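You operate a simulated robot arm through the tools that you are given. There is no shell and no other tool. Be economical: measure what you need, move in short steps, check, and stop when the job is done.

Carry out the task below with a simulated robot arm. There is one attempt and no reset: what you move stays moved.

TASK
Turn on the switch in the junction box and start the heating.
Fine: main switch off before the lid opens, on again once it is shut; then the heat button. The pump stays off. Where these are worked on the way, their far stop is far enough and under half their travel is too little: main switch.

It is judged by the outcome, as a careful person would: the job done as asked, and still so three seconds after it is handed in. It fails if anything else is knocked over, pushed out of place, dropped, spilled or broken. Lids that push on must go on centred and level and be pressed home; caps that screw on are set level and turned clockwise until they are tight.

THE ROBOT
A 7-joint arm with a two-finger gripper, hanging from a carriage that runs on a rail from [-1461, 834] to [1040, -594] (x, y) and turns from -6.545 to 5.445 rad about z. Base frame: it is fixed where the carriage stands at the start and does not move with it; the origin is on the floor, on the carriage's upright axis, x ahead of it, y to its left, z up. Units: mm, rad, N and s.
With the tool pointing down near the work surface it reaches from about 100 to 580 mm from the robot's upright axis, wherever it stands. Its first joint turns from -2.897 to 2.897 rad. Places, roughly: brass valve [700, -100, 1000]; green button [300, -400, 1000]; heat button [200, -600, 1100]; junction box lid [700, -200, 1300]; main switch [400, -500, 1200]; pail clamp [500, -300, 400]; ram lever [400, -400, 800]; ram pressure knob [400, -500, 600]; switch in the junction box [800, -300, 1300]; vent handle [600, -200, 900]; yellow valve [600, -300, 1000]. Payload 1.37 kg.
Tool frame: the origin (TCP) lies between the finger pads and is the grasp point; the fingertips stand 16 mm ahead of it; z points along the fingers, y is the line along which they close. Largest opening 92 mm; the body of the gripper starts 74 mm behind the TCP.
Orientation is that of the tool frame in the base frame, as [roll, pitch, yaw] about the fixed x, y, z axes, in that order (R = Rz(yaw) Ry(pitch) Rx(roll)). With the fingers straight down and closing along the base's y, the tool's x points along the base's -x, its y along +y and its z along -z.

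THE INTERFACE
- The arm moves only by the tool move_arm. Its argument "moves" is a list of rows, each a list of 7 numbers: the gripper command, from -1 (fully open) to 1 (shut), values between in proportion, then the shift along the tool's x, y, z in units of 300 mm (1.0 is 300 mm), then the turn, a rotation vector about the tool's x, y, z in units of 180 degrees (1.0 is 180 degrees). In form: [[grip, x, y, z, wx, wy, wz], ...]. A call has 1 to 10 rows; each row is the pose to reach, as a shift and turn from the pose commanded when the call began, along the tool's axes at that moment. A call with a number of a shift or a turn outside -1 to 1 is refused whole. Rows are played at 5 a second. More than 50 mm and 0.15 rad between two rows, or a gripper value outside its range, and nothing of the call is played. A pose out of reach is approached as far as the arm can. The call stops where the force on the tool passes 90 N (or 10 N more than at its start, if that is more) or the arm is blocked; 0.2 s more then pass. The fingers move at their own pace and stop on an object; they squeeze with about 26 N. The grip force told is the motor's: it shows also when the fingers shut on nothing. Time passes only in rows, and 0.2 s behind the last, so rows that repeat a pose let the fingers close. It gives the time, the measured TCP pose, the force on the tool (base axes), the opening and the grip force at its end, in the units of the frame above (readings bear some noise), with the torque about the TCP (base axes, N m) and any sound that the robot's microphone picked up, and new pictures: "pictures" is both (left out), scene, wrist or none.
- Cameras (640 x 400 px; columns grow to the right, rows downward): "scene" is now at [232.1, -59.3, 1763.4]; the picture's right is [-0.88, -0.47, 0.00], its down [-0.40, 0.76, -0.51] and it looks along [0.24, -0.45, -0.86] (base axes); focal length 255 px, centre (320, 200). "wrist" rides on the gripper at [71, 19, -111] in the tool frame; the picture's right is [-0.26, 0.97, 0.00], its down [-0.78, -0.21, -0.59] and it looks along [-0.57, -0.15, 0.81] (tool axes); focal length 280 px, centre (320, 200). There is no depth. A picture from a camera that has moved, and an enlarged one, comes with that camera's place and axes in the base frame and with its lens.
- slide_trunk(by): slides the trunk up (or, below 0, down) by that many mm; the arm and the scene camera ride with it, the base frame stays. It gives what a move gives, with no picture.
- base_move(legs): drives the robot by 1 to 6 legs, each [ahead, left, turn to the left] in mm, mm and rad, along the robot's own axes; the way and the turn of a leg run together, so that a leg with both is an arc; at most 1500 mm and 3.142 rad a leg. The arm and the cameras ride along, it lands a little off, and it stops where it bumps. It keeps to its track: a leg is cut to what the track allows. It gives what a move gives, and a new picture of the scene camera.
- turn_head(pan, tilt): turns the head with the scene camera to pan (to the left, within 2.705 rad either way) and tilt (down, from -0.506 to 1.204), counted from straight ahead of the robot. It gives what a move gives, and a new picture of the scene camera.
- close_up(camera, box): a new picture of the part [left, top, right, bottom] of that camera's present view, enlarged. The clock stands still meanwhile.
- close_job(): hands the job in; it is judged then, once.

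Work in short steps. Places have to be worked out from the pictures, the camera data and where the tool is seen: move nearer, look again, correct. Check each grasp and each placing, and mend what went wrong. You have 120 turns and 260 pictures in all, those below and enlarged ones among them. Open the gripper and draw the arm clear of the work before you hand the job in, unless the task says otherwise; then end with one line.

The tools are called after ">>>" as a command line: name --pt "numbers of a row" for each row, then --argument value for the rest, lists and objects as JSON in quotes. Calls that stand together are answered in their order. move_arm: Moves the arm, as the interface text tells. Its arguments: {"type":"object","properties":{"moves":{"type":"array","items":{"type":"array","items":{"type":"number"}}},"pictures":{"type":"string","enum":["both","scene","wrist","none"]}},"required":["moves"]} The other tools are called the same way: slide_trunk (by) slides the trunk up or down; base_move (legs) drives the base; turn_head (pan, tilt) turns the head that bears the scene camera; close_up (camera, box) takes an enlarged picture of a part of a camera's view; close_job () hands the job in.

At the start:

```text
time: 0.0
eef_pos: [282.0, -231.5, 1000.6]
tcp_rot: [3.141, -0.002, 3.141]
force: [0.3, 0.5, 0.3]
torque: [0.01, 0.01, 0.05]
grip_width: 92.1
gripper_force: 0.0
trunk travel left (down, up): [-575.0, 85.0]
robot x, y, heading: [-0.4, 1.1, 0.003]
head pan, tilt: [-1.086, 1.038]
```

scene: 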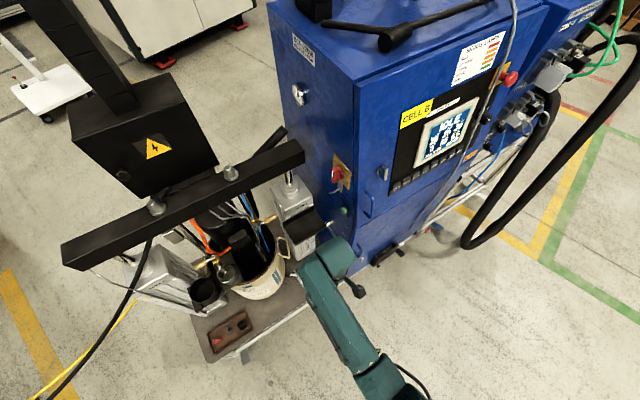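
wrist: 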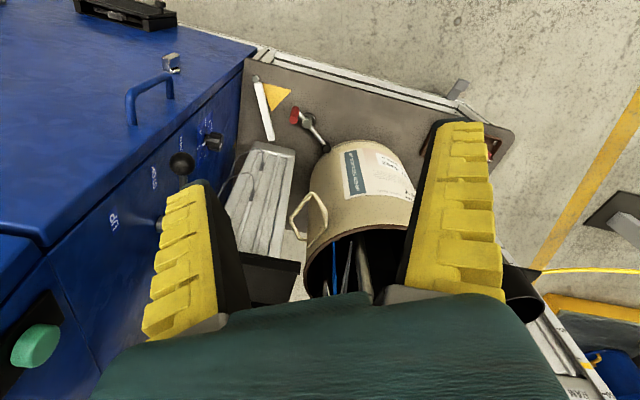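

I see the black junction box on the left of the picture and the blue cabinet with a red/yellow switch. I take close-ups of both.

>>> close_up --camera "scene" --box '[60, 70, 260, 195]'

>>> close_up --camera "scene" --box '[280, 60, 540, 222]'

```text
3.20 times, centred on (160, 132) of scene
camera zoom: at [232.1, -59.3, 1763.4], right [-0.88, -0.47, 0.0], down [-0.4, 0.76, -0.51], along [0.24, -0.45, -0.86], focal length 815 px, centre (832, 416)
```

zoom: 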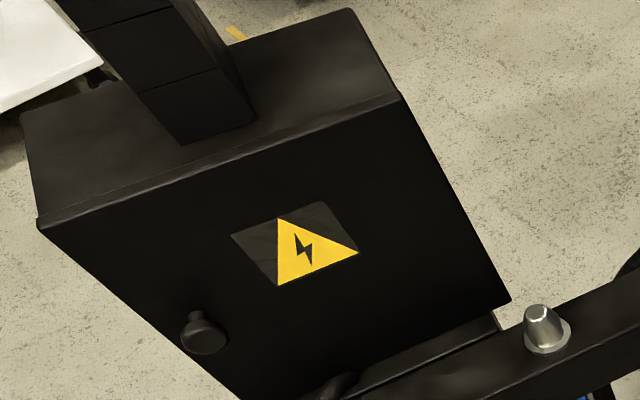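

```text
2.46 times, centred on (410, 141) of scene
camera zoom: at [232.1, -59.3, 1763.4], right [-0.88, -0.47, 0.0], down [-0.4, 0.76, -0.51], along [0.24, -0.45, -0.86], focal length 627 px, centre (98, 345)
```

zoom: 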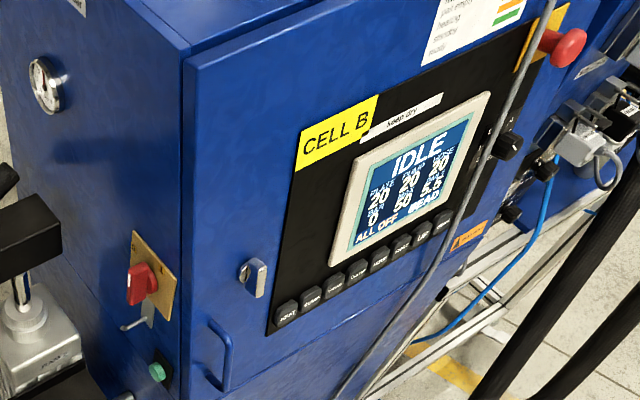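

The box face and the operating panel both face back along the rail, and the switch face looks across it. I first lift the arm and bring it to the middle, clear of everything.

>>> move_arm --pt "-1 0 0.1 -0.1 0 0 0" --pt "-1 0 0.2 -0.2 0 0 0" --pt "-1 0 0.3 -0.3 0 0 0" --pt "-1 0 0.4 -0.4 0 0 0" --pt "-1 0 0.5 -0.5 0 0 0" --pt "-1 0 0.6 -0.5 0 0 0" --pt "-1 0 0.7 -0.5 0 0 0" --pictures "none"

>>> turn_head --pan -0.5 --tilt 0.7

```text
time: 1.6
eef_pos: [283.8, -21.1, 1149.1]
tcp_rot: [3.141, 0.001, -3.14]
force: [-0.1, -0.6, 0.0]
torque: [0.02, 0.02, -0.02]
grip_width: 91.8
gripper_force: 0.1
trunk travel left (down, up): [-575.0, 85.0]
robot x, y, heading: [-1.0, -0.9, -0.002]
head pan, tilt: [-1.086, 1.038]
```

```text
time: 2.6
eef_pos: [283.1, -22.9, 1149.8]
tcp_rot: [-3.141, 0.0, -3.141]
force: [-0.3, -0.6, 0.7]
torque: [-0.02, 0.0, -0.03]
grip_width: 91.9
gripper_force: 0.1
trunk travel left (down, up): [-575.0, 85.0]
robot x, y, heading: [-1.2, 0.6, -0.006]
head pan, tilt: [-0.499, 0.7]
camera scene: at [275.2, -40.6, 1789.4], right [-0.48, -0.88, 0.0], down [-0.57, 0.31, -0.76], along [0.67, -0.37, -0.64], focal length 255 px, centre (320, 200)
```

scene: 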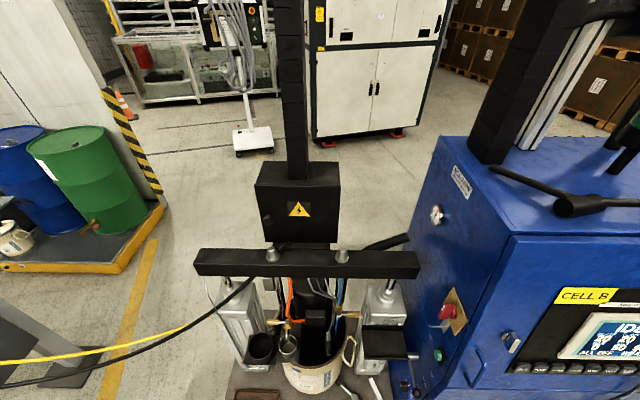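

The box faces straight back along the rail, at about s≈800 mm along it, near z 1300. I turn the gripper half round about its axis so that its camera will be above when it points forward.

>>> move_arm --pt "-1 0 0 0 0 0 -0.047" --pt "-1 0 0 0 0 0 -0.094" --pt "-1 0 0 0 0 0 -0.141" --pt "-1 0 0 0 0 0 -0.188" --pt "-1 0 0 0 0 0 -0.235" --pt "-1 0 0 0 0 0 -0.282" --pt "-1 0 0 0 0 0 -0.329" --pt "-1 0 0 0 0 0 -0.376" --pt "-1 0 0 0 0 0 -0.423" --pt "-1 0 0 0 0 0 -0.47" --pictures "none"

>>> close_up --camera "scene" --box '[180, 140, 440, 302]'

>>> close_up --camera "scene" --box '[400, 238, 640, 388]'

```text
time: 4.8
eef_pos: [282.1, -20.2, 1149.5]
tcp_rot: [3.141, -0.001, -1.661]
force: [-0.8, 0.7, 0.1]
torque: [-0.02, -0.02, 0.02]
grip_width: 91.7
gripper_force: 0.1
trunk travel left (down, up): [-575.0, 85.0]
robot x, y, heading: [2.4, 0.4, 0.001]
head pan, tilt: [-0.499, 0.7]
```

```text
2.46 times, centred on (310, 221) of scene
camera zoom: at [275.3, -40.6, 1789.4], right [-0.48, -0.88, 0.0], down [-0.57, 0.31, -0.76], along [0.67, -0.37, -0.64], focal length 627 px, centre (345, 148)
```

zoom: 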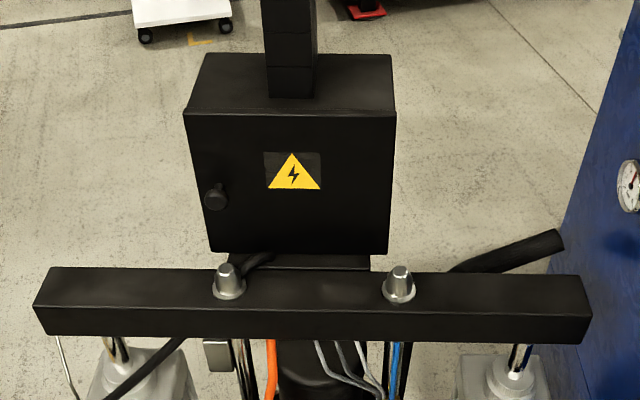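

```text
2.67 times, centred on (520, 313) of scene
camera zoom: at [275.3, -40.6, 1789.4], right [-0.48, -0.88, 0.0], down [-0.57, 0.31, -0.76], along [0.67, -0.37, -0.64], focal length 679 px, centre (-213, -101)
```

zoom: 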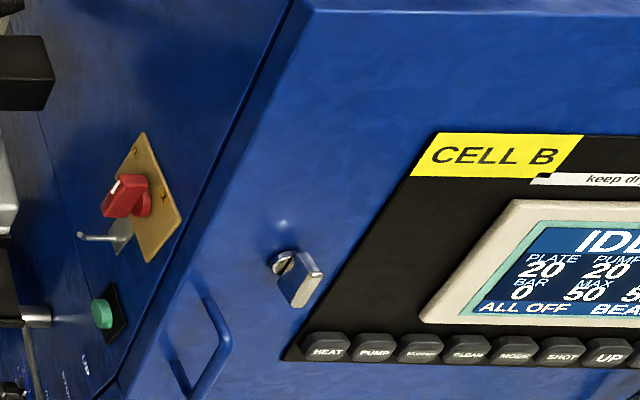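

The turn works. I finish the yaw so that the tool's x lies along the rail direction, −0.517 rad.

>>> move_arm --pt "-1 0 0 0 0 0 -0.0455" --pt "-1 0 0 0 0 0 -0.091" --pt "-1 0 0 0 0 0 -0.1365" --pt "-1 0 0 0 0 0 -0.182" --pt "-1 0 0 0 0 0 -0.2275" --pt "-1 0 0 0 0 0 -0.273" --pt "-1 0 0 0 0 0 -0.3185" --pt "-1 0 0 0 0 0 -0.364" --pictures "none"

>>> move_arm --pt "-1 0 0 0 0 0.047 0" --pt "-1 0 0 0 0 0.094 0" --pt "-1 0 0 0 0 0.141 0" --pt "-1 0 0 0 0 0.188 0" --pt "-1 0 0 0 0 0.235 0" --pt "-1 0 0 0 0 0.282 0" --pt "-1 0 0 0 0 0.329 0" --pt "-1 0 0 0 0 0.376 0" --pt "-1 0 0 0 0 0.423 0" --pt "-1 0 0 0 0 0.47 0" --pictures "both"

```text
time: 6.6
eef_pos: [282.0, -20.2, 1150.5]
tcp_rot: [3.141, 0.0, -0.518]
force: [0.7, -1.1, 0.3]
torque: [0.01, -0.01, 0.05]
grip_width: 91.8
gripper_force: 0.1
trunk travel left (down, up): [-575.0, 85.0]
robot x, y, heading: [6.0, 4.8, -0.001]
head pan, tilt: [-0.499, 0.7]
```

```text
time: 8.8
eef_pos: [283.8, -20.8, 1149.9]
tcp_rot: [-3.127, -1.48, -0.536]
force: [-0.6, 0.3, -0.4]
torque: [-0.02, 0.01, -0.01]
grip_width: 91.6
gripper_force: 0.2
trunk travel left (down, up): [-575.0, 85.0]
robot x, y, heading: [-2.1, -5.6, -0.003]
head pan, tilt: [-0.499, 0.7]
camera scene: at [275.3, -40.6, 1789.5], right [-0.48, -0.88, 0.0], down [-0.57, 0.31, -0.77], along [0.67, -0.37, -0.64], focal length 255 px, centre (320, 200)
camera wrist: at [183.5, 11.6, 1231.0], right [-0.5, -0.82, -0.26], down [-0.47, 0.51, -0.72], along [0.73, -0.24, -0.64], focal length 280 px, centre (320, 200)
```

scene: 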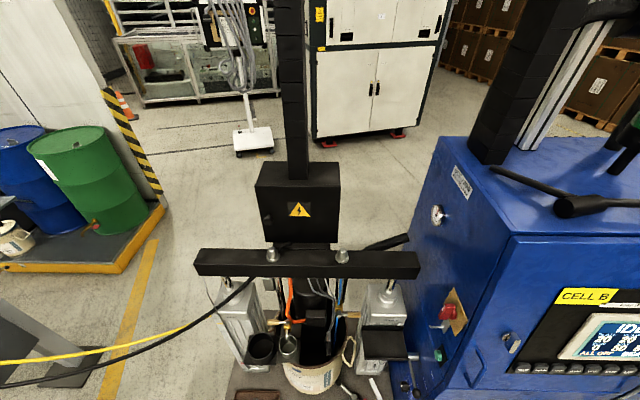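
wrist: 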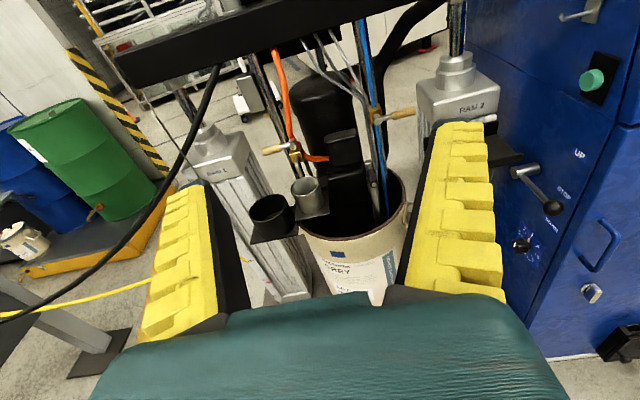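

The arm now points along the rail. I finish levelling the tool and then move towards the main switch (about s 550, n −190, z 1210), yawing right to look at it.

>>> move_arm --pt "-1 0.1 0 0 0 0.029 0" --pictures "none"

>>> move_arm --pt "-1 0.07 0.03 0.05 -0.045 0 0" --pt "-1 0.14 0.06 0.1 -0.09 0 0" --pt "-1 0.21 0.1 0.15 -0.135 0 0" --pt "-1 0.28 0.14 0.2 -0.18 0 0" --pt "-1 0.32 0.18 0.25 -0.225 0 0" --pt "-1 0.36 0.22 0.3 -0.27 0 0" --pt "-1 0.36 0.26 0.35 -0.3 0 0" --pt "-1 0.36 0.3 0.4 -0.33 0 0" --pictures "both"

```text
time: 9.2
eef_pos: [284.8, -22.9, 1178.7]
tcp_rot: [-2.952, -1.57, -0.712]
force: [0.1, 0.5, 0.5]
torque: [0.04, -0.03, 0.01]
grip_width: 91.8
gripper_force: 0.1
trunk travel left (down, up): [-575.0, 85.0]
robot x, y, heading: [-1.9, 0.5, -0.001]
head pan, tilt: [-0.499, 0.7]
```

```text
time: 11.0
eef_pos: [344.9, -161.5, 1288.0]
tcp_rot: [1.982, -1.568, -0.399]
force: [0.1, -0.1, -0.7]
torque: [-0.04, 0.01, 0.04]
grip_width: 91.9
gripper_force: 0.1
trunk travel left (down, up): [-575.0, 85.0]
robot x, y, heading: [-2.9, 0.7, 0.002]
head pan, tilt: [-0.499, 0.7]
camera scene: at [275.2, -40.6, 1789.4], right [-0.48, -0.88, 0.0], down [-0.57, 0.31, -0.76], along [0.67, -0.37, -0.64], focal length 255 px, centre (320, 200)
camera wrist: at [324.9, -53.2, 1358.9], right [-0.97, -0.01, -0.26], down [0.2, 0.59, -0.78], along [0.16, -0.81, -0.57], focal length 280 px, centre (320, 200)
```

scene: 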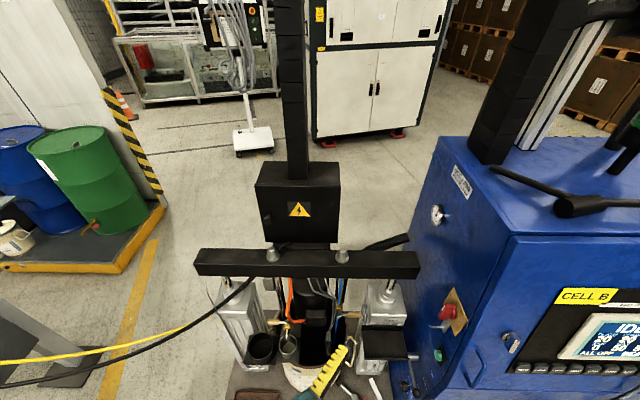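
wrist: 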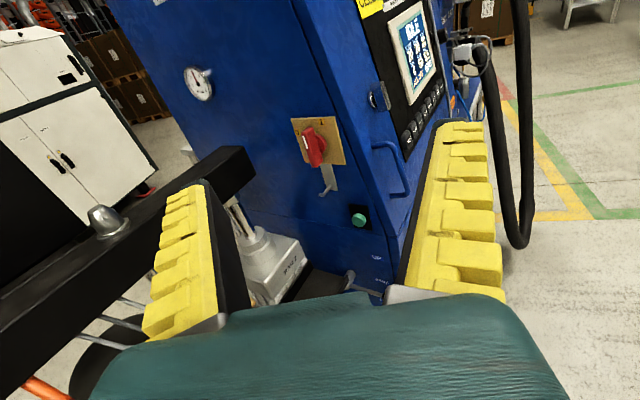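

Good view of the switch. I enlarge it to read its markings.

>>> close_up --camera "wrist" --box '[260, 95, 400, 235]'

>>> close_up --camera "wrist" --box '[280, 105, 360, 205]'

```text
2.86 times, centred on (330, 165) of wrist
camera zoom: at [324.9, -53.2, 1358.9], right [-0.97, -0.01, -0.26], down [0.2, 0.59, -0.78], along [0.16, -0.81, -0.57], focal length 801 px, centre (291, 300)
```

zoom: 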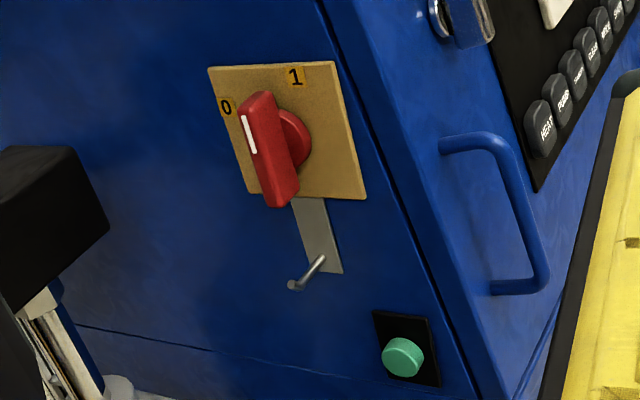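

```text
4.00 times, centred on (320, 155) of wrist
camera zoom: at [324.9, -53.2, 1358.9], right [-0.97, -0.01, -0.26], down [0.2, 0.59, -0.78], along [0.16, -0.81, -0.57], focal length 1122 px, centre (320, 380)
```

zoom: 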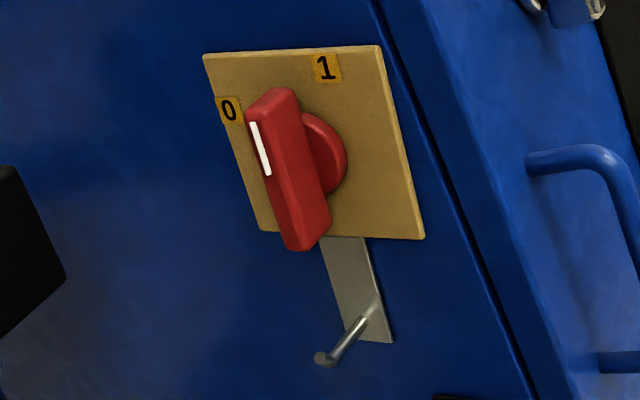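

The switch handle stands vertical at "1" (on) and "0" lies to its left; I judge its centre at s≈578, n≈−217, z≈1166. I yaw the tool square to that face and drive 180 mm along the rail for reach.

>>> move_arm --pt "1 0 0 0 -0.0425 0 0" --pt "1 0 0 0 -0.085 0 0" --pt "1 0 0 0 -0.1275 0 0" --pt "1 0 0 0 -0.17 0 0" --pictures "none"

>>> base_move --legs '[[156, -89, 0]]'

>>> close_up --camera "wrist" --box '[0, 0, 640, 400]'

```text
time: 12.0
eef_pos: [326.6, -183.2, 1290.6]
tcp_rot: [-0.371, -1.57, 1.555]
force: [0.5, 0.7, 0.7]
torque: [0.08, 0.0, -0.12]
grip_width: 0.0
gripper_force: 26.4
out of reach, approached as far as the arm can: row 3, 4
trunk travel left (down, up): [-575.0, 85.0]
robot x, y, heading: [-3.8, 1.3, 0.003]
head pan, tilt: [-0.499, 0.7]
```

```text
time: 13.5
eef_pos: [480.0, -269.9, 1288.3]
tcp_rot: [1.268, -1.567, -0.078]
force: [-0.2, -0.7, 0.7]
torque: [0.0, 0.0, 0.05]
grip_width: 0.1
gripper_force: 26.2
trunk travel left (down, up): [-575.0, 85.0]
robot x, y, heading: [155.0, -83.1, 0.006]
head pan, tilt: [-0.499, 0.7]
camera scene: at [429.4, -127.2, 1789.4], right [-0.47, -0.88, 0.0], down [-0.57, 0.31, -0.76], along [0.67, -0.36, -0.64], focal length 255 px, centre (320, 200)
```

scene: 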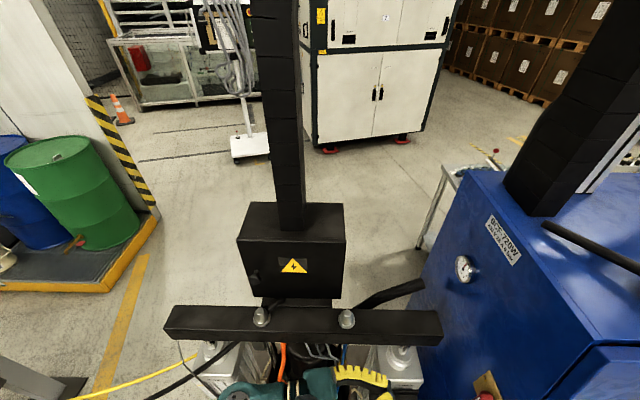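

```text
1.00 times, centred on (320, 200) of wrist (not enlarged: the box is as wide or as high as the picture)
camera zoom: at [504.1, -161.7, 1360.2], right [-0.9, 0.36, -0.26], down [0.41, 0.47, -0.78], along [-0.16, -0.81, -0.57], focal length 280 px, centre (320, 200)
```

zoom: 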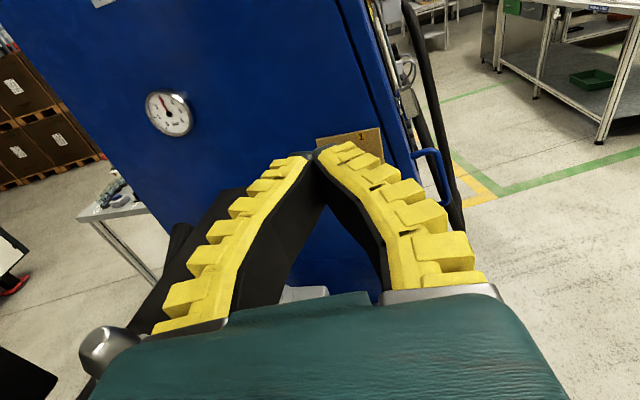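

The tool is 8° short of square because a joint limit was met. I turn the carriage right by 0.4 rad to give the wrist room (the tool stays above the switch, clear of the face).

>>> base_move --legs '[[0, 0, -0.4]]'

>>> close_up --camera "wrist" --box '[0, 0, 640, 400]'

```text
time: 15.1
eef_pos: [383.3, -382.9, 1289.7]
tcp_rot: [1.266, -1.567, -0.48]
force: [-0.6, -0.4, 0.6]
torque: [0.0, -0.04, 0.0]
grip_width: 0.0
gripper_force: 26.0
trunk travel left (down, up): [-575.0, 85.0]
robot x, y, heading: [153.0, -92.0, -0.404]
head pan, tilt: [-0.499, 0.7]
camera scene: at [391.6, -232.3, 1789.4], right [-0.78, -0.62, 0.0], down [-0.4, 0.5, -0.76], along [0.48, -0.6, -0.64], focal length 255 px, centre (320, 200)
```

scene: 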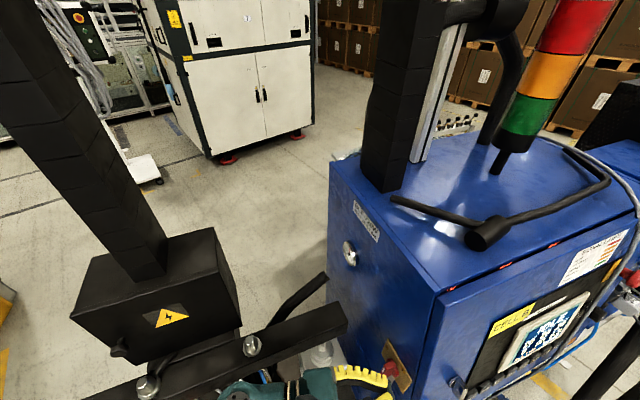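

```text
1.00 times, centred on (320, 200) of wrist (not enlarged: the box is as wide or as high as the picture)
camera zoom: at [447.6, -293.9, 1360.2], right [-0.68, 0.68, -0.26], down [0.56, 0.27, -0.78], along [-0.46, -0.68, -0.57], focal length 280 px, centre (320, 200)
```

zoom: 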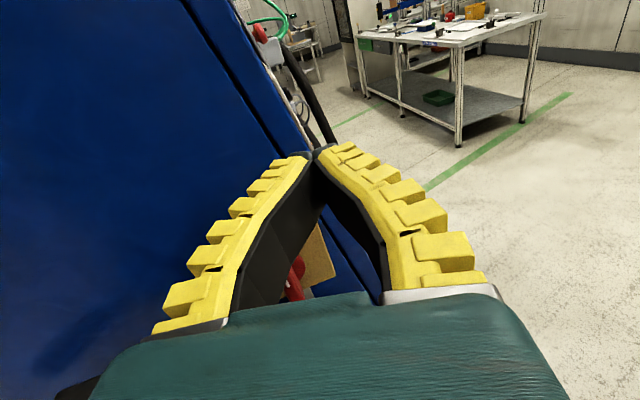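

The tool is now about 15° past square. I back off 60 mm from the face and yaw back left.

>>> move_arm --pt "1 0 0.026 -0.096 0.042 0 0" --pt "1 0 0.051 -0.193 0.083 0 0" --pictures "wrist"

```text
time: 15.7
eef_pos: [410.4, -333.7, 1289.1]
tcp_rot: [1.533, -1.565, -0.487]
force: [0.2, 0.3, 0.9]
torque: [0.01, -0.01, -0.01]
grip_width: 0.0
gripper_force: 25.5
trunk travel left (down, up): [-575.0, 85.0]
robot x, y, heading: [157.1, -91.0, -0.401]
head pan, tilt: [-0.499, 0.7]
camera wrist: at [449.7, -228.8, 1360.3], right [-0.84, 0.48, -0.26], down [0.48, 0.41, -0.78], along [-0.27, -0.78, -0.57], focal length 280 px, centre (320, 200)
```

wrist: 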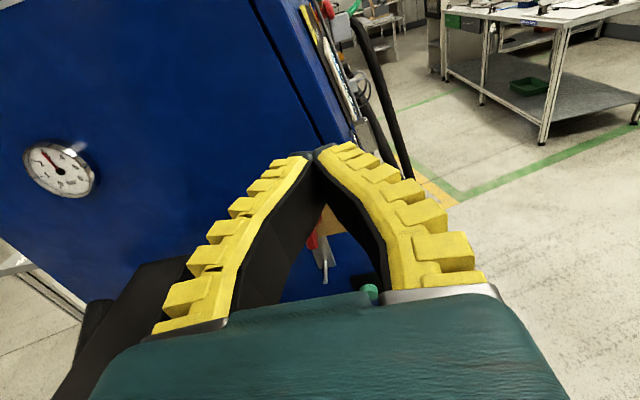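

The tool is now square to the switch face. I open the fingers and lower by 60 mm to see the switch between them.

>>> move_arm --pt "-1 -0.1 0 0 0 0 0" --pt "-1 -0.2 0 0 0 0 0" --pt "-1 -0.2 0 0 0 0 0" --pt "-1 -0.2 0 0 0 0 0" --pictures "wrist"

```text
time: 16.7
eef_pos: [411.6, -331.8, 1230.0]
tcp_rot: [1.547, -1.567, -0.503]
force: [-0.7, 0.5, -0.4]
torque: [0.02, -0.02, -0.02]
grip_width: 92.0
gripper_force: 0.0
trunk travel left (down, up): [-575.0, 85.0]
robot x, y, heading: [152.1, -87.7, -0.402]
head pan, tilt: [-0.499, 0.7]
camera wrist: at [450.3, -229.2, 1300.5], right [-0.84, 0.48, -0.26], down [0.48, 0.4, -0.78], along [-0.27, -0.78, -0.57], focal length 280 px, centre (320, 200)
```

wrist: 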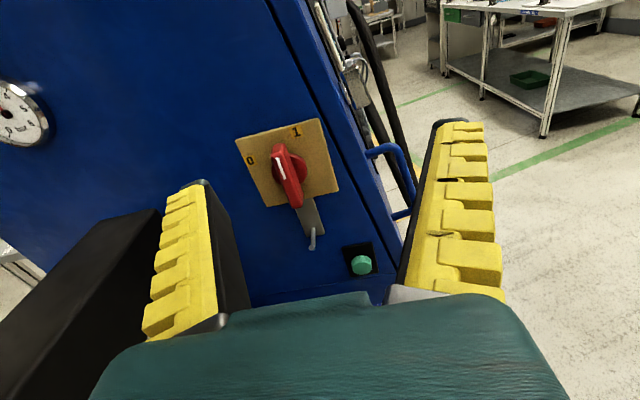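

Switch centre works out at s≈575, z≈1166, with the handle from z 1131 to 1200. I close the fingers and advance beside the upper half of the handle, on its right side (s≈540), stopping short of the plate.

>>> move_arm --pt "1 0 0 0 0 0 0" --pt "1 -0.067 -0.03 0 0 0 0" --pt "1 -0.133 -0.06 0 0 0 0" --pt "1 -0.133 -0.06 0.13 0 0 0" --pt "1 -0.133 -0.06 0.26 0 0 0" --pt "1 -0.133 -0.06 0.35 0 0 0" --pt "1 -0.133 -0.06 0.43 0 0 0" --pictures "both"

```text
time: 18.3
eef_pos: [369.1, -446.4, 1189.9]
tcp_rot: [1.712, -1.569, -0.661]
force: [18.9, 37.3, 3.0]
torque: [-0.07, -0.11, 0.84]
grip_width: 0.0
gripper_force: 26.4
trunk travel left (down, up): [-575.0, 85.0]
robot x, y, heading: [158.3, -90.0, -0.398]
head pan, tilt: [-0.499, 0.7]
camera scene: at [393.0, -229.7, 1789.4], right [-0.78, -0.62, 0.0], down [-0.4, 0.51, -0.76], along [0.48, -0.6, -0.65], focal length 255 px, centre (320, 200)
camera wrist: at [406.2, -342.9, 1260.9], right [-0.84, 0.48, -0.26], down [0.47, 0.41, -0.78], along [-0.27, -0.78, -0.57], focal length 280 px, centre (320, 200)
```

scene: 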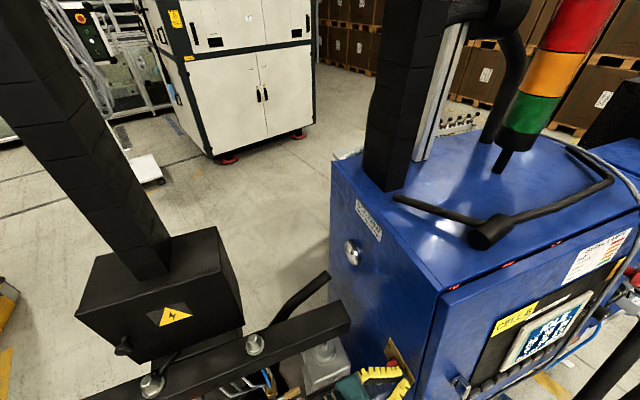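
wrist: 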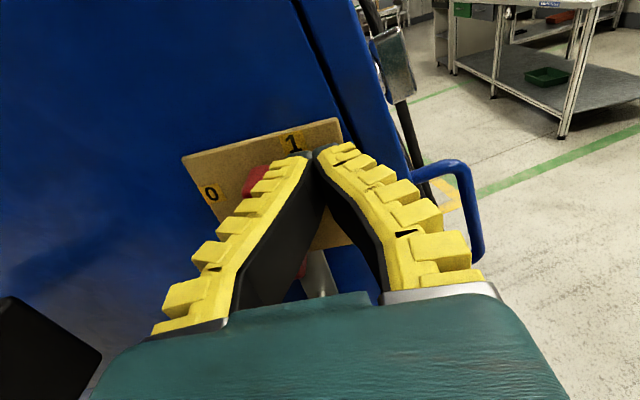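

The fingertips touched the backing plate (42 N), so the plate is at about n −221. I back off 8 mm from it and push the handle's upper end to the left along an arc towards "0".

>>> move_arm --pt "1 0 0 -0.055 0 0 0" --pt "1 0 -0.053 -0.055 0 0 0" --pt "1 0.027 -0.093 -0.055 0 0 0" --pt "1 0.03 -0.12 -0.055 0 0 0" --pt "1 0.027 -0.147 -0.055 0 0 0" --pt "1 0.015 -0.177 -0.055 0 0 0" --pt "1 0 -0.197 -0.055 0 0 0" --pt "1 -0.015 -0.205 -0.055 0 0 0" --pictures "wrist"

```text
time: 19.2
eef_pos: [387.3, -450.8, 1194.2]
tcp_rot: [1.233, -1.553, -0.223]
force: [0.0, -0.1, 0.3]
torque: [0.02, -0.01, -0.11]
grip_width: 0.0
gripper_force: 26.1
trunk travel left (down, up): [-575.0, 85.0]
robot x, y, heading: [151.8, -84.1, -0.404]
head pan, tilt: [-0.499, 0.7]
stopped in row 4: the force on the tool passed its limit at 91 N (the readings are from after the stop); the commanded pose is now the measured one
camera wrist: at [430.6, -349.7, 1265.5], right [-0.82, 0.52, -0.25], down [0.48, 0.39, -0.79], along [-0.31, -0.76, -0.57], focal length 280 px, centre (320, 200)
```

wrist: 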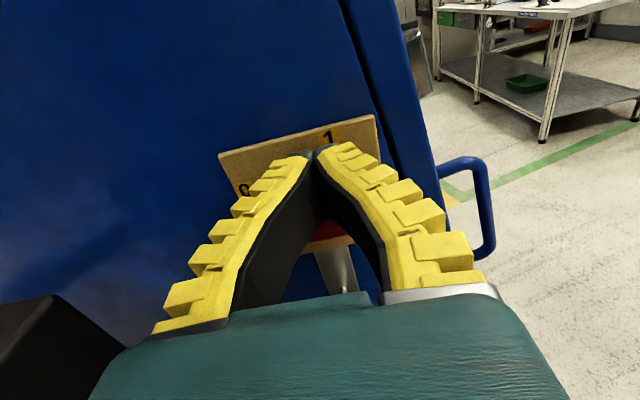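

The push stopped at 91 N; I back away from the switch and open the fingers to see the handle's state.

>>> move_arm --pt "1 0 0.05 -0.03 0 0 0" --pt "1 0 0.05 -0.15 0 0 0" --pt "1 0 0.05 -0.3 0 0 0" --pt "-1 0 0.05 -0.4 0 0 0" --pt "-1 0 0.05 -0.4 0 0 0" --pt "-1 0 0.05 -0.4 0 0 0" --pt "-1 0 0.05 -0.4 0 0 0" --pictures "wrist"

>>> close_up --camera "wrist" --box '[220, 80, 380, 280]'

```text
time: 20.8
eef_pos: [435.5, -340.0, 1192.6]
tcp_rot: [1.205, -1.549, -0.201]
force: [0.3, 0.0, -0.3]
torque: [0.02, 0.01, 0.0]
grip_width: 91.9
gripper_force: 0.1
trunk travel left (down, up): [-575.0, 85.0]
robot x, y, heading: [151.0, -87.1, -0.406]
head pan, tilt: [-0.499, 0.7]
camera wrist: at [480.1, -238.6, 1263.3], right [-0.82, 0.52, -0.24], down [0.48, 0.39, -0.79], along [-0.31, -0.76, -0.57], focal length 280 px, centre (320, 200)
```

wrist: 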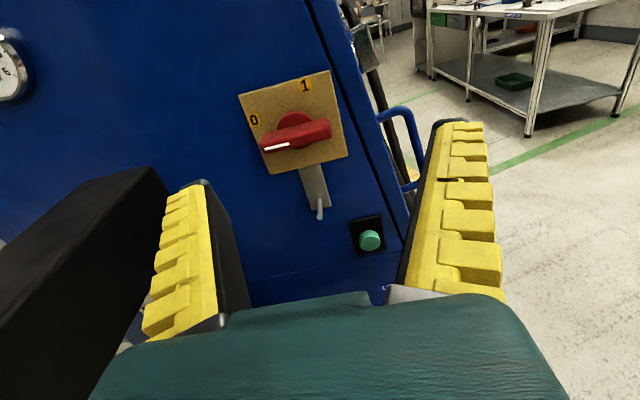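

```text
2.00 times, centred on (300, 180) of wrist
camera zoom: at [480.1, -238.6, 1263.3], right [-0.82, 0.52, -0.24], down [0.48, 0.39, -0.79], along [-0.31, -0.76, -0.57], focal length 561 px, centre (360, 240)
```

zoom: 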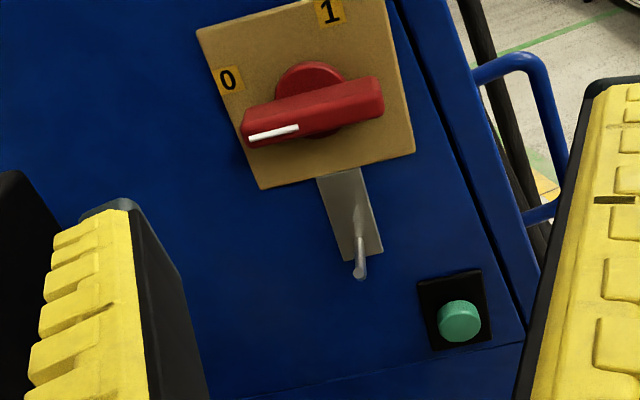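

The white mark now points at "0": the main switch is off. I back the arm out, raise it to about z 1300 and yaw it back to point at the junction box.

>>> move_arm --pt "-1 0.06 0.02 -0.1 0 0 0" --pt "-1 0.12 0.04 -0.2 0 0 0" --pt "-1 0.18 0.06 -0.3 0.02 0 0" --pt "-1 0.24 0.1 -0.4 0.06 0 0" --pt "-1 0.3 0.14 -0.5 0.1 0 0" --pt "-1 0.36 0.18 -0.52 0.147 0 0" --pt "-1 0.4 0.2 -0.54 0.194 0 0" --pt "-1 0.4 0.22 -0.56 0.241 0 0" --pt "-1 0.4 0.24 -0.58 0.288 0 0" --pictures "none"

>>> close_up --camera "scene" --box '[60, 200, 280, 400]'

```text
time: 22.8
eef_pos: [471.6, -155.0, 1315.4]
tcp_rot: [2.115, -1.549, -0.203]
force: [-0.7, -0.2, 0.7]
torque: [0.0, 0.02, -0.05]
grip_width: 91.7
gripper_force: 0.1
out of reach, approached as far as the arm can: row 1, 2, 3, 4, 5, 6
trunk travel left (down, up): [-575.0, 85.0]
robot x, y, heading: [153.1, -88.2, -0.402]
head pan, tilt: [-0.499, 0.7]
```

```text
2.00 times, centred on (170, 300) of scene
camera zoom: at [390.2, -232.1, 1789.5], right [-0.78, -0.62, 0.0], down [-0.4, 0.51, -0.76], along [0.47, -0.6, -0.64], focal length 509 px, centre (620, 0)
```

zoom: 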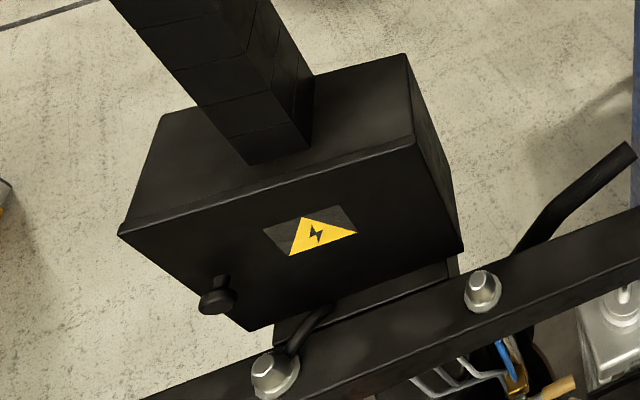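

I complete the yaw (0.226 units more) so the tool points along the rail.

>>> move_arm --pt "-1 0 0 0 0.046 0 0" --pt "-1 0 0 0 0.092 0 0" --pt "-1 0 0 0 0.138 0 0" --pt "-1 0 0 0 0.184 0 0" --pt "-1 0 0 0 0.226 0 0" --pictures "wrist"

>>> turn_head --pan 0.0 --tilt 0.75

```text
time: 24.0
eef_pos: [472.4, -156.7, 1312.6]
tcp_rot: [2.799, -1.549, -0.177]
force: [-0.4, 0.0, 0.1]
torque: [0.0, 0.02, -0.01]
grip_width: 91.6
gripper_force: 0.0
trunk travel left (down, up): [-575.0, 85.0]
robot x, y, heading: [152.1, -87.8, -0.399]
head pan, tilt: [-0.499, 0.7]
camera wrist: at [367.7, -120.1, 1387.5], right [-0.49, -0.84, -0.26], down [-0.42, 0.48, -0.77], along [0.77, -0.27, -0.59], focal length 280 px, centre (320, 200)
```

wrist: 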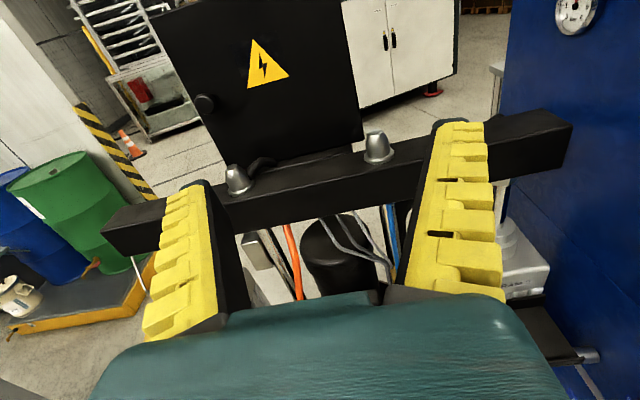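

```text
time: 25.0
eef_pos: [472.4, -155.7, 1313.6]
tcp_rot: [2.82, -1.55, -0.202]
force: [-0.3, -0.1, 0.1]
torque: [-0.01, 0.0, -0.01]
grip_width: 91.9
gripper_force: 0.0
trunk travel left (down, up): [-575.0, 85.0]
robot x, y, heading: [153.0, -87.6, -0.399]
head pan, tilt: [0.0, 0.75]
camera scene: at [413.7, -198.1, 1785.2], right [-0.39, -0.92, 0.0], down [-0.63, 0.27, -0.73], along [0.67, -0.29, -0.68], focal length 255 px, centre (320, 200)
```

scene: 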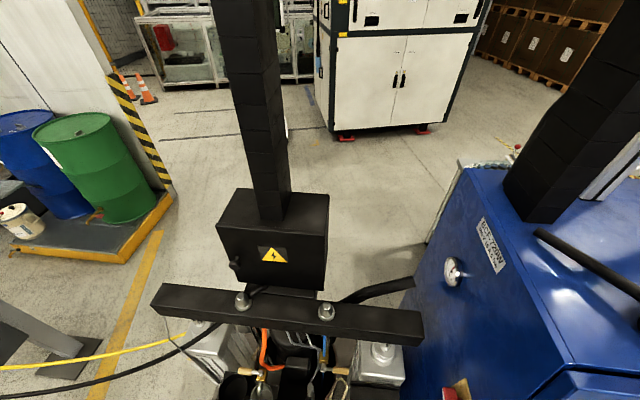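

The knob triangulates to s≈748, n≈249, z≈1308 and the door spans n 58–271, hinged on the right. I advance to about 58 mm short of the knob with open fingers.

>>> move_arm --pt "-1 0 -0.083 0.11 0 0.0067 0" --pt "-1 0 -0.167 0.22 0 0.0067 0" --pt "-1 0 -0.25 0.33 0 0.0067 0" --pt "-1 0 -0.333 0.44 0 0.0067 0" --pt "-1 0 -0.417 0.55 0 0.0067 0" --pt "-1 0 -0.5 0.65 0 0.0067 0" --pictures "both"

```text
time: 26.4
eef_pos: [714.7, -124.8, 1309.5]
tcp_rot: [1.349, -1.564, 1.268]
force: [-0.7, 0.7, -1.0]
torque: [-0.01, -0.04, 0.02]
grip_width: 92.0
gripper_force: 0.1
trunk travel left (down, up): [-575.0, 85.0]
robot x, y, heading: [155.3, -86.5, -0.399]
head pan, tilt: [0.0, 0.75]
camera scene: at [413.6, -198.1, 1785.2], right [-0.39, -0.92, 0.0], down [-0.63, 0.27, -0.73], along [0.67, -0.29, -0.68], focal length 255 px, centre (320, 200)
camera wrist: at [609.8, -87.4, 1380.0], right [-0.48, -0.84, -0.26], down [-0.41, 0.47, -0.78], along [0.78, -0.27, -0.57], focal length 280 px, centre (320, 200)
```

scene: 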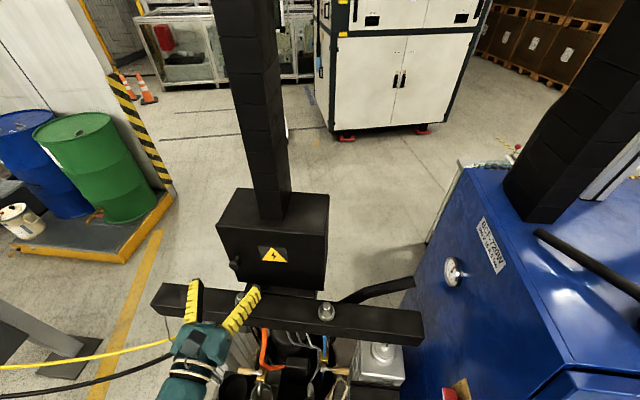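
wrist: 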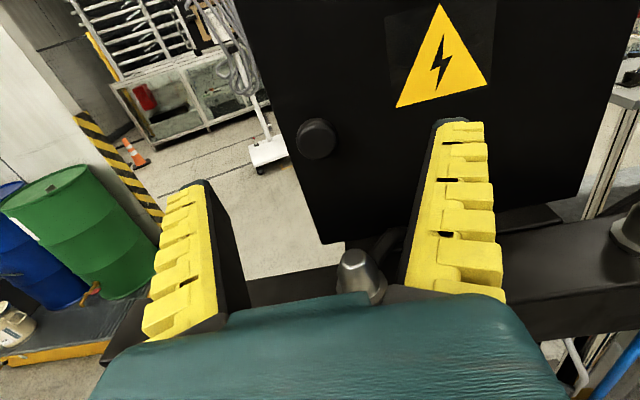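

The knob is dead ahead (s 748, n 248, z 1306). I advance 62 mm and close on it.

>>> move_arm --pt "-1 -0.01 -0.007 0.1 0 0 0" --pt "-1 -0.01 -0.007 0.17 0 0 0" --pt "-1 -0.01 -0.007 0.21 0 0 0" --pt "1 -0.01 -0.007 0.21 0 0 0" --pt "1 -0.01 -0.007 0.21 0 0 0" --pt "1 -0.01 -0.007 0.21 0 0 0" --pt "1 -0.01 -0.007 0.21 0 0 0" --pictures "wrist"

```text
time: 28.0
eef_pos: [767.4, -154.0, 1302.6]
tcp_rot: [1.866, -1.562, 0.752]
force: [-32.3, 2.8, 2.5]
torque: [0.34, 0.41, -0.26]
grip_width: 15.6
gripper_force: 28.2
trunk travel left (down, up): [-575.0, 85.0]
robot x, y, heading: [152.0, -87.3, -0.4]
head pan, tilt: [0.0, 0.75]
camera wrist: at [662.5, -115.8, 1375.0], right [-0.48, -0.84, -0.25], down [-0.41, 0.47, -0.78], along [0.77, -0.27, -0.57], focal length 280 px, centre (320, 200)
```

wrist: 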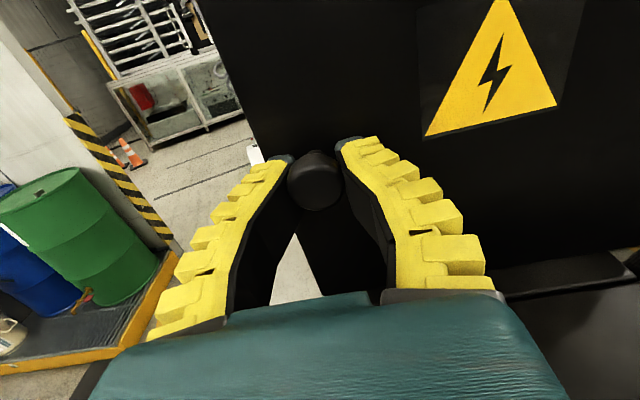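

The fingers hold the knob's neck (15.6 mm) right against the door, whose face is at s≈760. I pull gently along the door's arc, 12° to begin.

>>> move_arm --pt "1 0 0.005 -0.033 0.017 0 0" --pt "1 0 0.011 -0.066 0.033 0 0" --pt "1 0 0.019 -0.098 0.05 0 0" --pt "1 0 0.029 -0.13 0.067 0 0" --pictures "both"

```text
time: 29.0
eef_pos: [731.2, -140.6, 1304.4]
tcp_rot: [1.954, -1.562, 0.877]
force: [-0.9, 3.6, -10.1]
torque: [0.08, 0.59, -0.27]
grip_width: 17.4
gripper_force: 28.0
trunk travel left (down, up): [-575.0, 85.0]
robot x, y, heading: [153.1, -85.8, -0.403]
head pan, tilt: [0.0, 0.75]
camera scene: at [413.3, -197.7, 1784.8], right [-0.39, -0.92, 0.0], down [-0.63, 0.27, -0.73], along [0.67, -0.29, -0.68], focal length 255 px, centre (320, 200)
camera wrist: at [621.1, -126.2, 1375.4], right [-0.3, -0.92, -0.25], down [-0.5, 0.38, -0.78], along [0.81, -0.1, -0.57], focal length 280 px, centre (320, 200)
```

scene: 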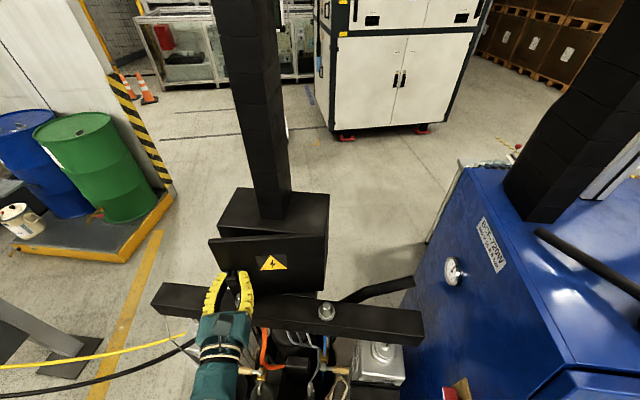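
wrist: 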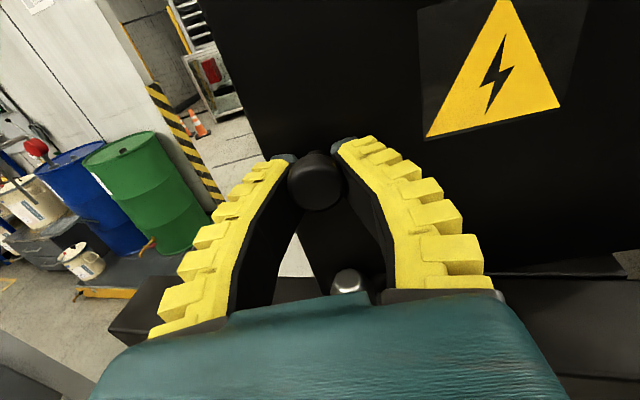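

The door is swinging. Before going on I check whether the door's bottom edge clears the bolts on the beam.

>>> close_up --camera "scene" --box '[200, 180, 360, 330]'

>>> close_up --camera "wrist" --box '[240, 200, 640, 400]'

```text
2.67 times, centred on (280, 255) of scene
camera zoom: at [413.3, -197.7, 1784.8], right [-0.39, -0.92, 0.0], down [-0.63, 0.27, -0.73], along [0.67, -0.29, -0.68], focal length 679 px, centre (427, 53)
```

zoom: 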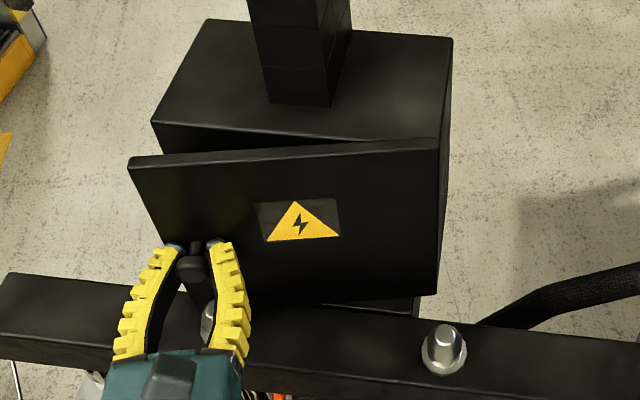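

```text
1.60 times, centred on (440, 300) of wrist
camera zoom: at [621.1, -126.2, 1375.4], right [-0.3, -0.92, -0.25], down [-0.5, 0.38, -0.78], along [0.81, -0.1, -0.57], focal length 449 px, centre (128, 40)
```

zoom: 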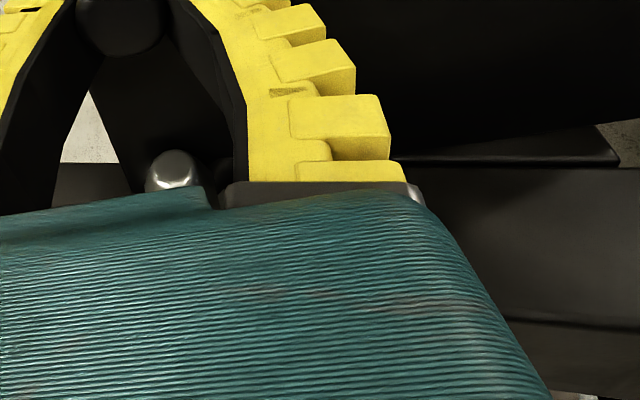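

The bolt tops are near z 1227 and the door's lower edge about z 1200, so contact is possible. I go on in two small steps and watch the force.

>>> move_arm --pt "1 0 0.005 -0.033 0.017 0 0" --pt "1 0 0.011 -0.066 0.033 0 0" --pictures "scene"

>>> close_up --camera "scene" --box '[200, 180, 360, 330]'

```text
time: 29.6
eef_pos: [712.0, -136.2, 1303.6]
tcp_rot: [2.074, -1.562, 0.86]
force: [0.9, 9.4, -13.3]
torque: [0.01, 0.58, -0.18]
grip_width: 17.2
gripper_force: 27.9
trunk travel left (down, up): [-575.0, 85.0]
robot x, y, heading: [155.3, -84.1, -0.403]
head pan, tilt: [0.0, 0.75]
camera scene: at [413.3, -197.3, 1784.7], right [-0.39, -0.92, 0.0], down [-0.63, 0.27, -0.73], along [0.67, -0.29, -0.68], focal length 255 px, centre (320, 200)
```

scene: 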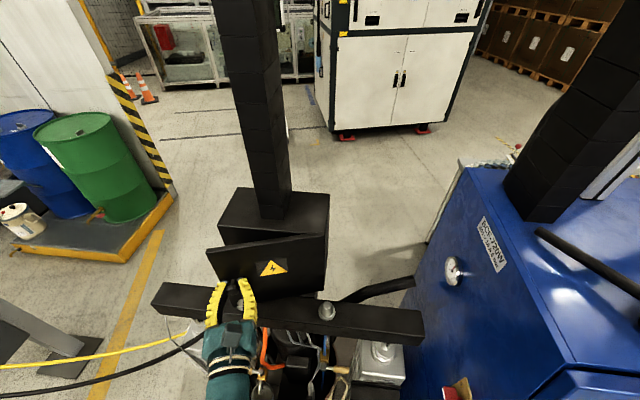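

```text
2.67 times, centred on (280, 255) of scene
camera zoom: at [413.3, -197.3, 1784.7], right [-0.39, -0.92, 0.0], down [-0.63, 0.27, -0.73], along [0.67, -0.29, -0.68], focal length 679 px, centre (427, 53)
```

zoom: 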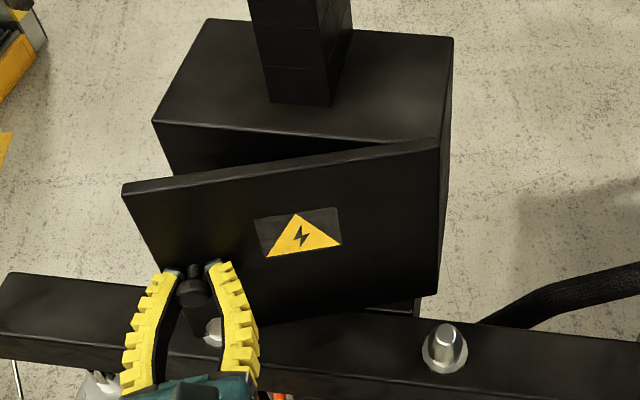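

The door's edge is already passing the bolt with little force, so I carry on another 12°.

>>> move_arm --pt "1 0 0.005 -0.033 0.017 0 0" --pt "1 0 0.011 -0.066 0.033 0 0" --pt "1 0 0.019 -0.098 0.05 0 0" --pt "1 0 0.029 -0.13 0.067 0 0" --pictures "scene"

>>> close_up --camera "scene" --box '[200, 180, 360, 330]'

```text
time: 30.6
eef_pos: [670.8, -135.1, 1303.7]
tcp_rot: [2.334, -1.563, 0.813]
force: [-2.6, 23.9, -13.7]
torque: [-0.2, 0.58, -0.12]
grip_width: 17.9
gripper_force: 28.0
trunk travel left (down, up): [-575.0, 85.0]
robot x, y, heading: [150.3, -84.0, -0.405]
head pan, tilt: [0.0, 0.75]
camera scene: at [413.1, -196.6, 1784.6], right [-0.39, -0.92, 0.0], down [-0.63, 0.27, -0.73], along [0.67, -0.28, -0.68], focal length 255 px, centre (320, 200)
```

scene: 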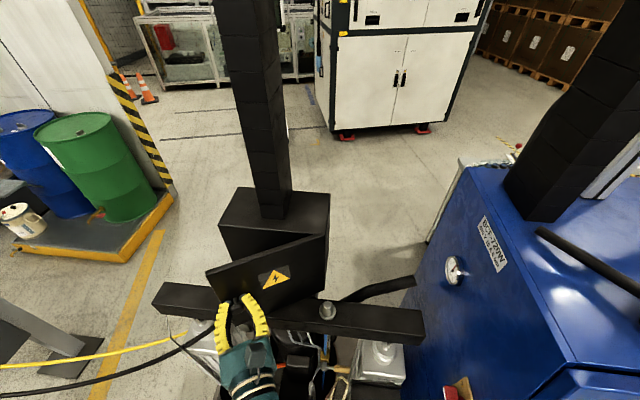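

```text
2.67 times, centred on (280, 255) of scene
camera zoom: at [413.1, -196.6, 1784.6], right [-0.39, -0.92, 0.0], down [-0.63, 0.27, -0.73], along [0.67, -0.28, -0.68], focal length 679 px, centre (427, 53)
```

zoom: 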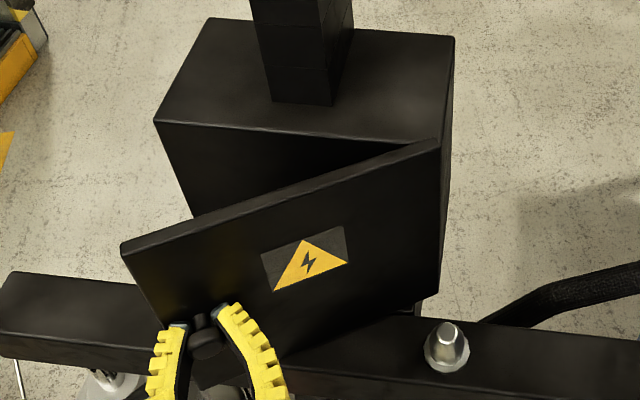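

The door clears the bolt. There's a 24 N outward pull, so the true radius is slightly larger; I correct by 3 mm and swing on to about 60°.

>>> move_arm --pt "1 0 0.001 -0.069 0.033 0 0" --pt "1 0 0.02 -0.136 0.067 0 0" --pt "1 0 0.045 -0.2 0.1 0 0" --pt "1 0 0.077 -0.262 0.133 0 0" --pt "1 0 0.115 -0.32 0.167 0 0" --pictures "both"

```text
time: 31.8
eef_pos: [576.1, -170.7, 1304.5]
tcp_rot: [-3.133, -1.56, 0.523]
force: [-8.3, 13.0, -21.9]
torque: [-0.2, 0.18, -0.03]
grip_width: 19.0
gripper_force: 28.3
trunk travel left (down, up): [-575.0, 85.0]
robot x, y, heading: [152.7, -85.8, -0.406]
head pan, tilt: [0.0, 0.75]
camera scene: at [412.7, -197.2, 1784.4], right [-0.39, -0.92, 0.0], down [-0.63, 0.27, -0.73], along [0.67, -0.29, -0.68], focal length 255 px, centre (320, 200)
camera wrist: at [490.5, -245.0, 1376.7], right [0.49, -0.83, -0.26], down [-0.62, -0.12, -0.77], along [0.61, 0.54, -0.58], focal length 280 px, centre (320, 200)
```

scene: 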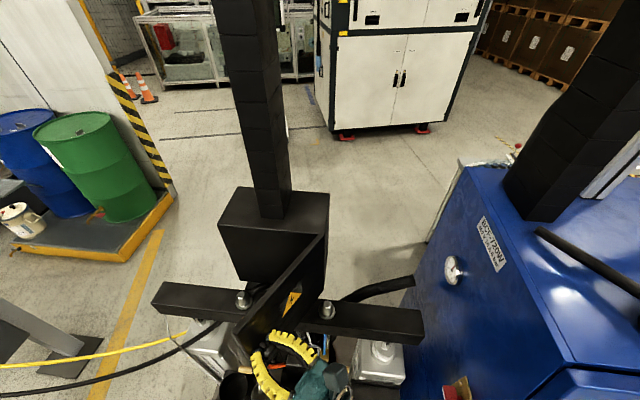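
wrist: 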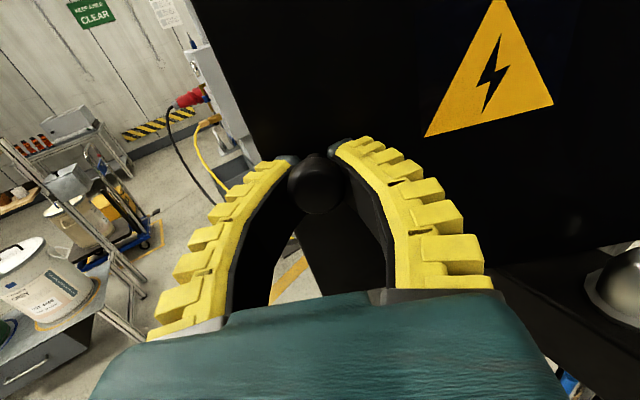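

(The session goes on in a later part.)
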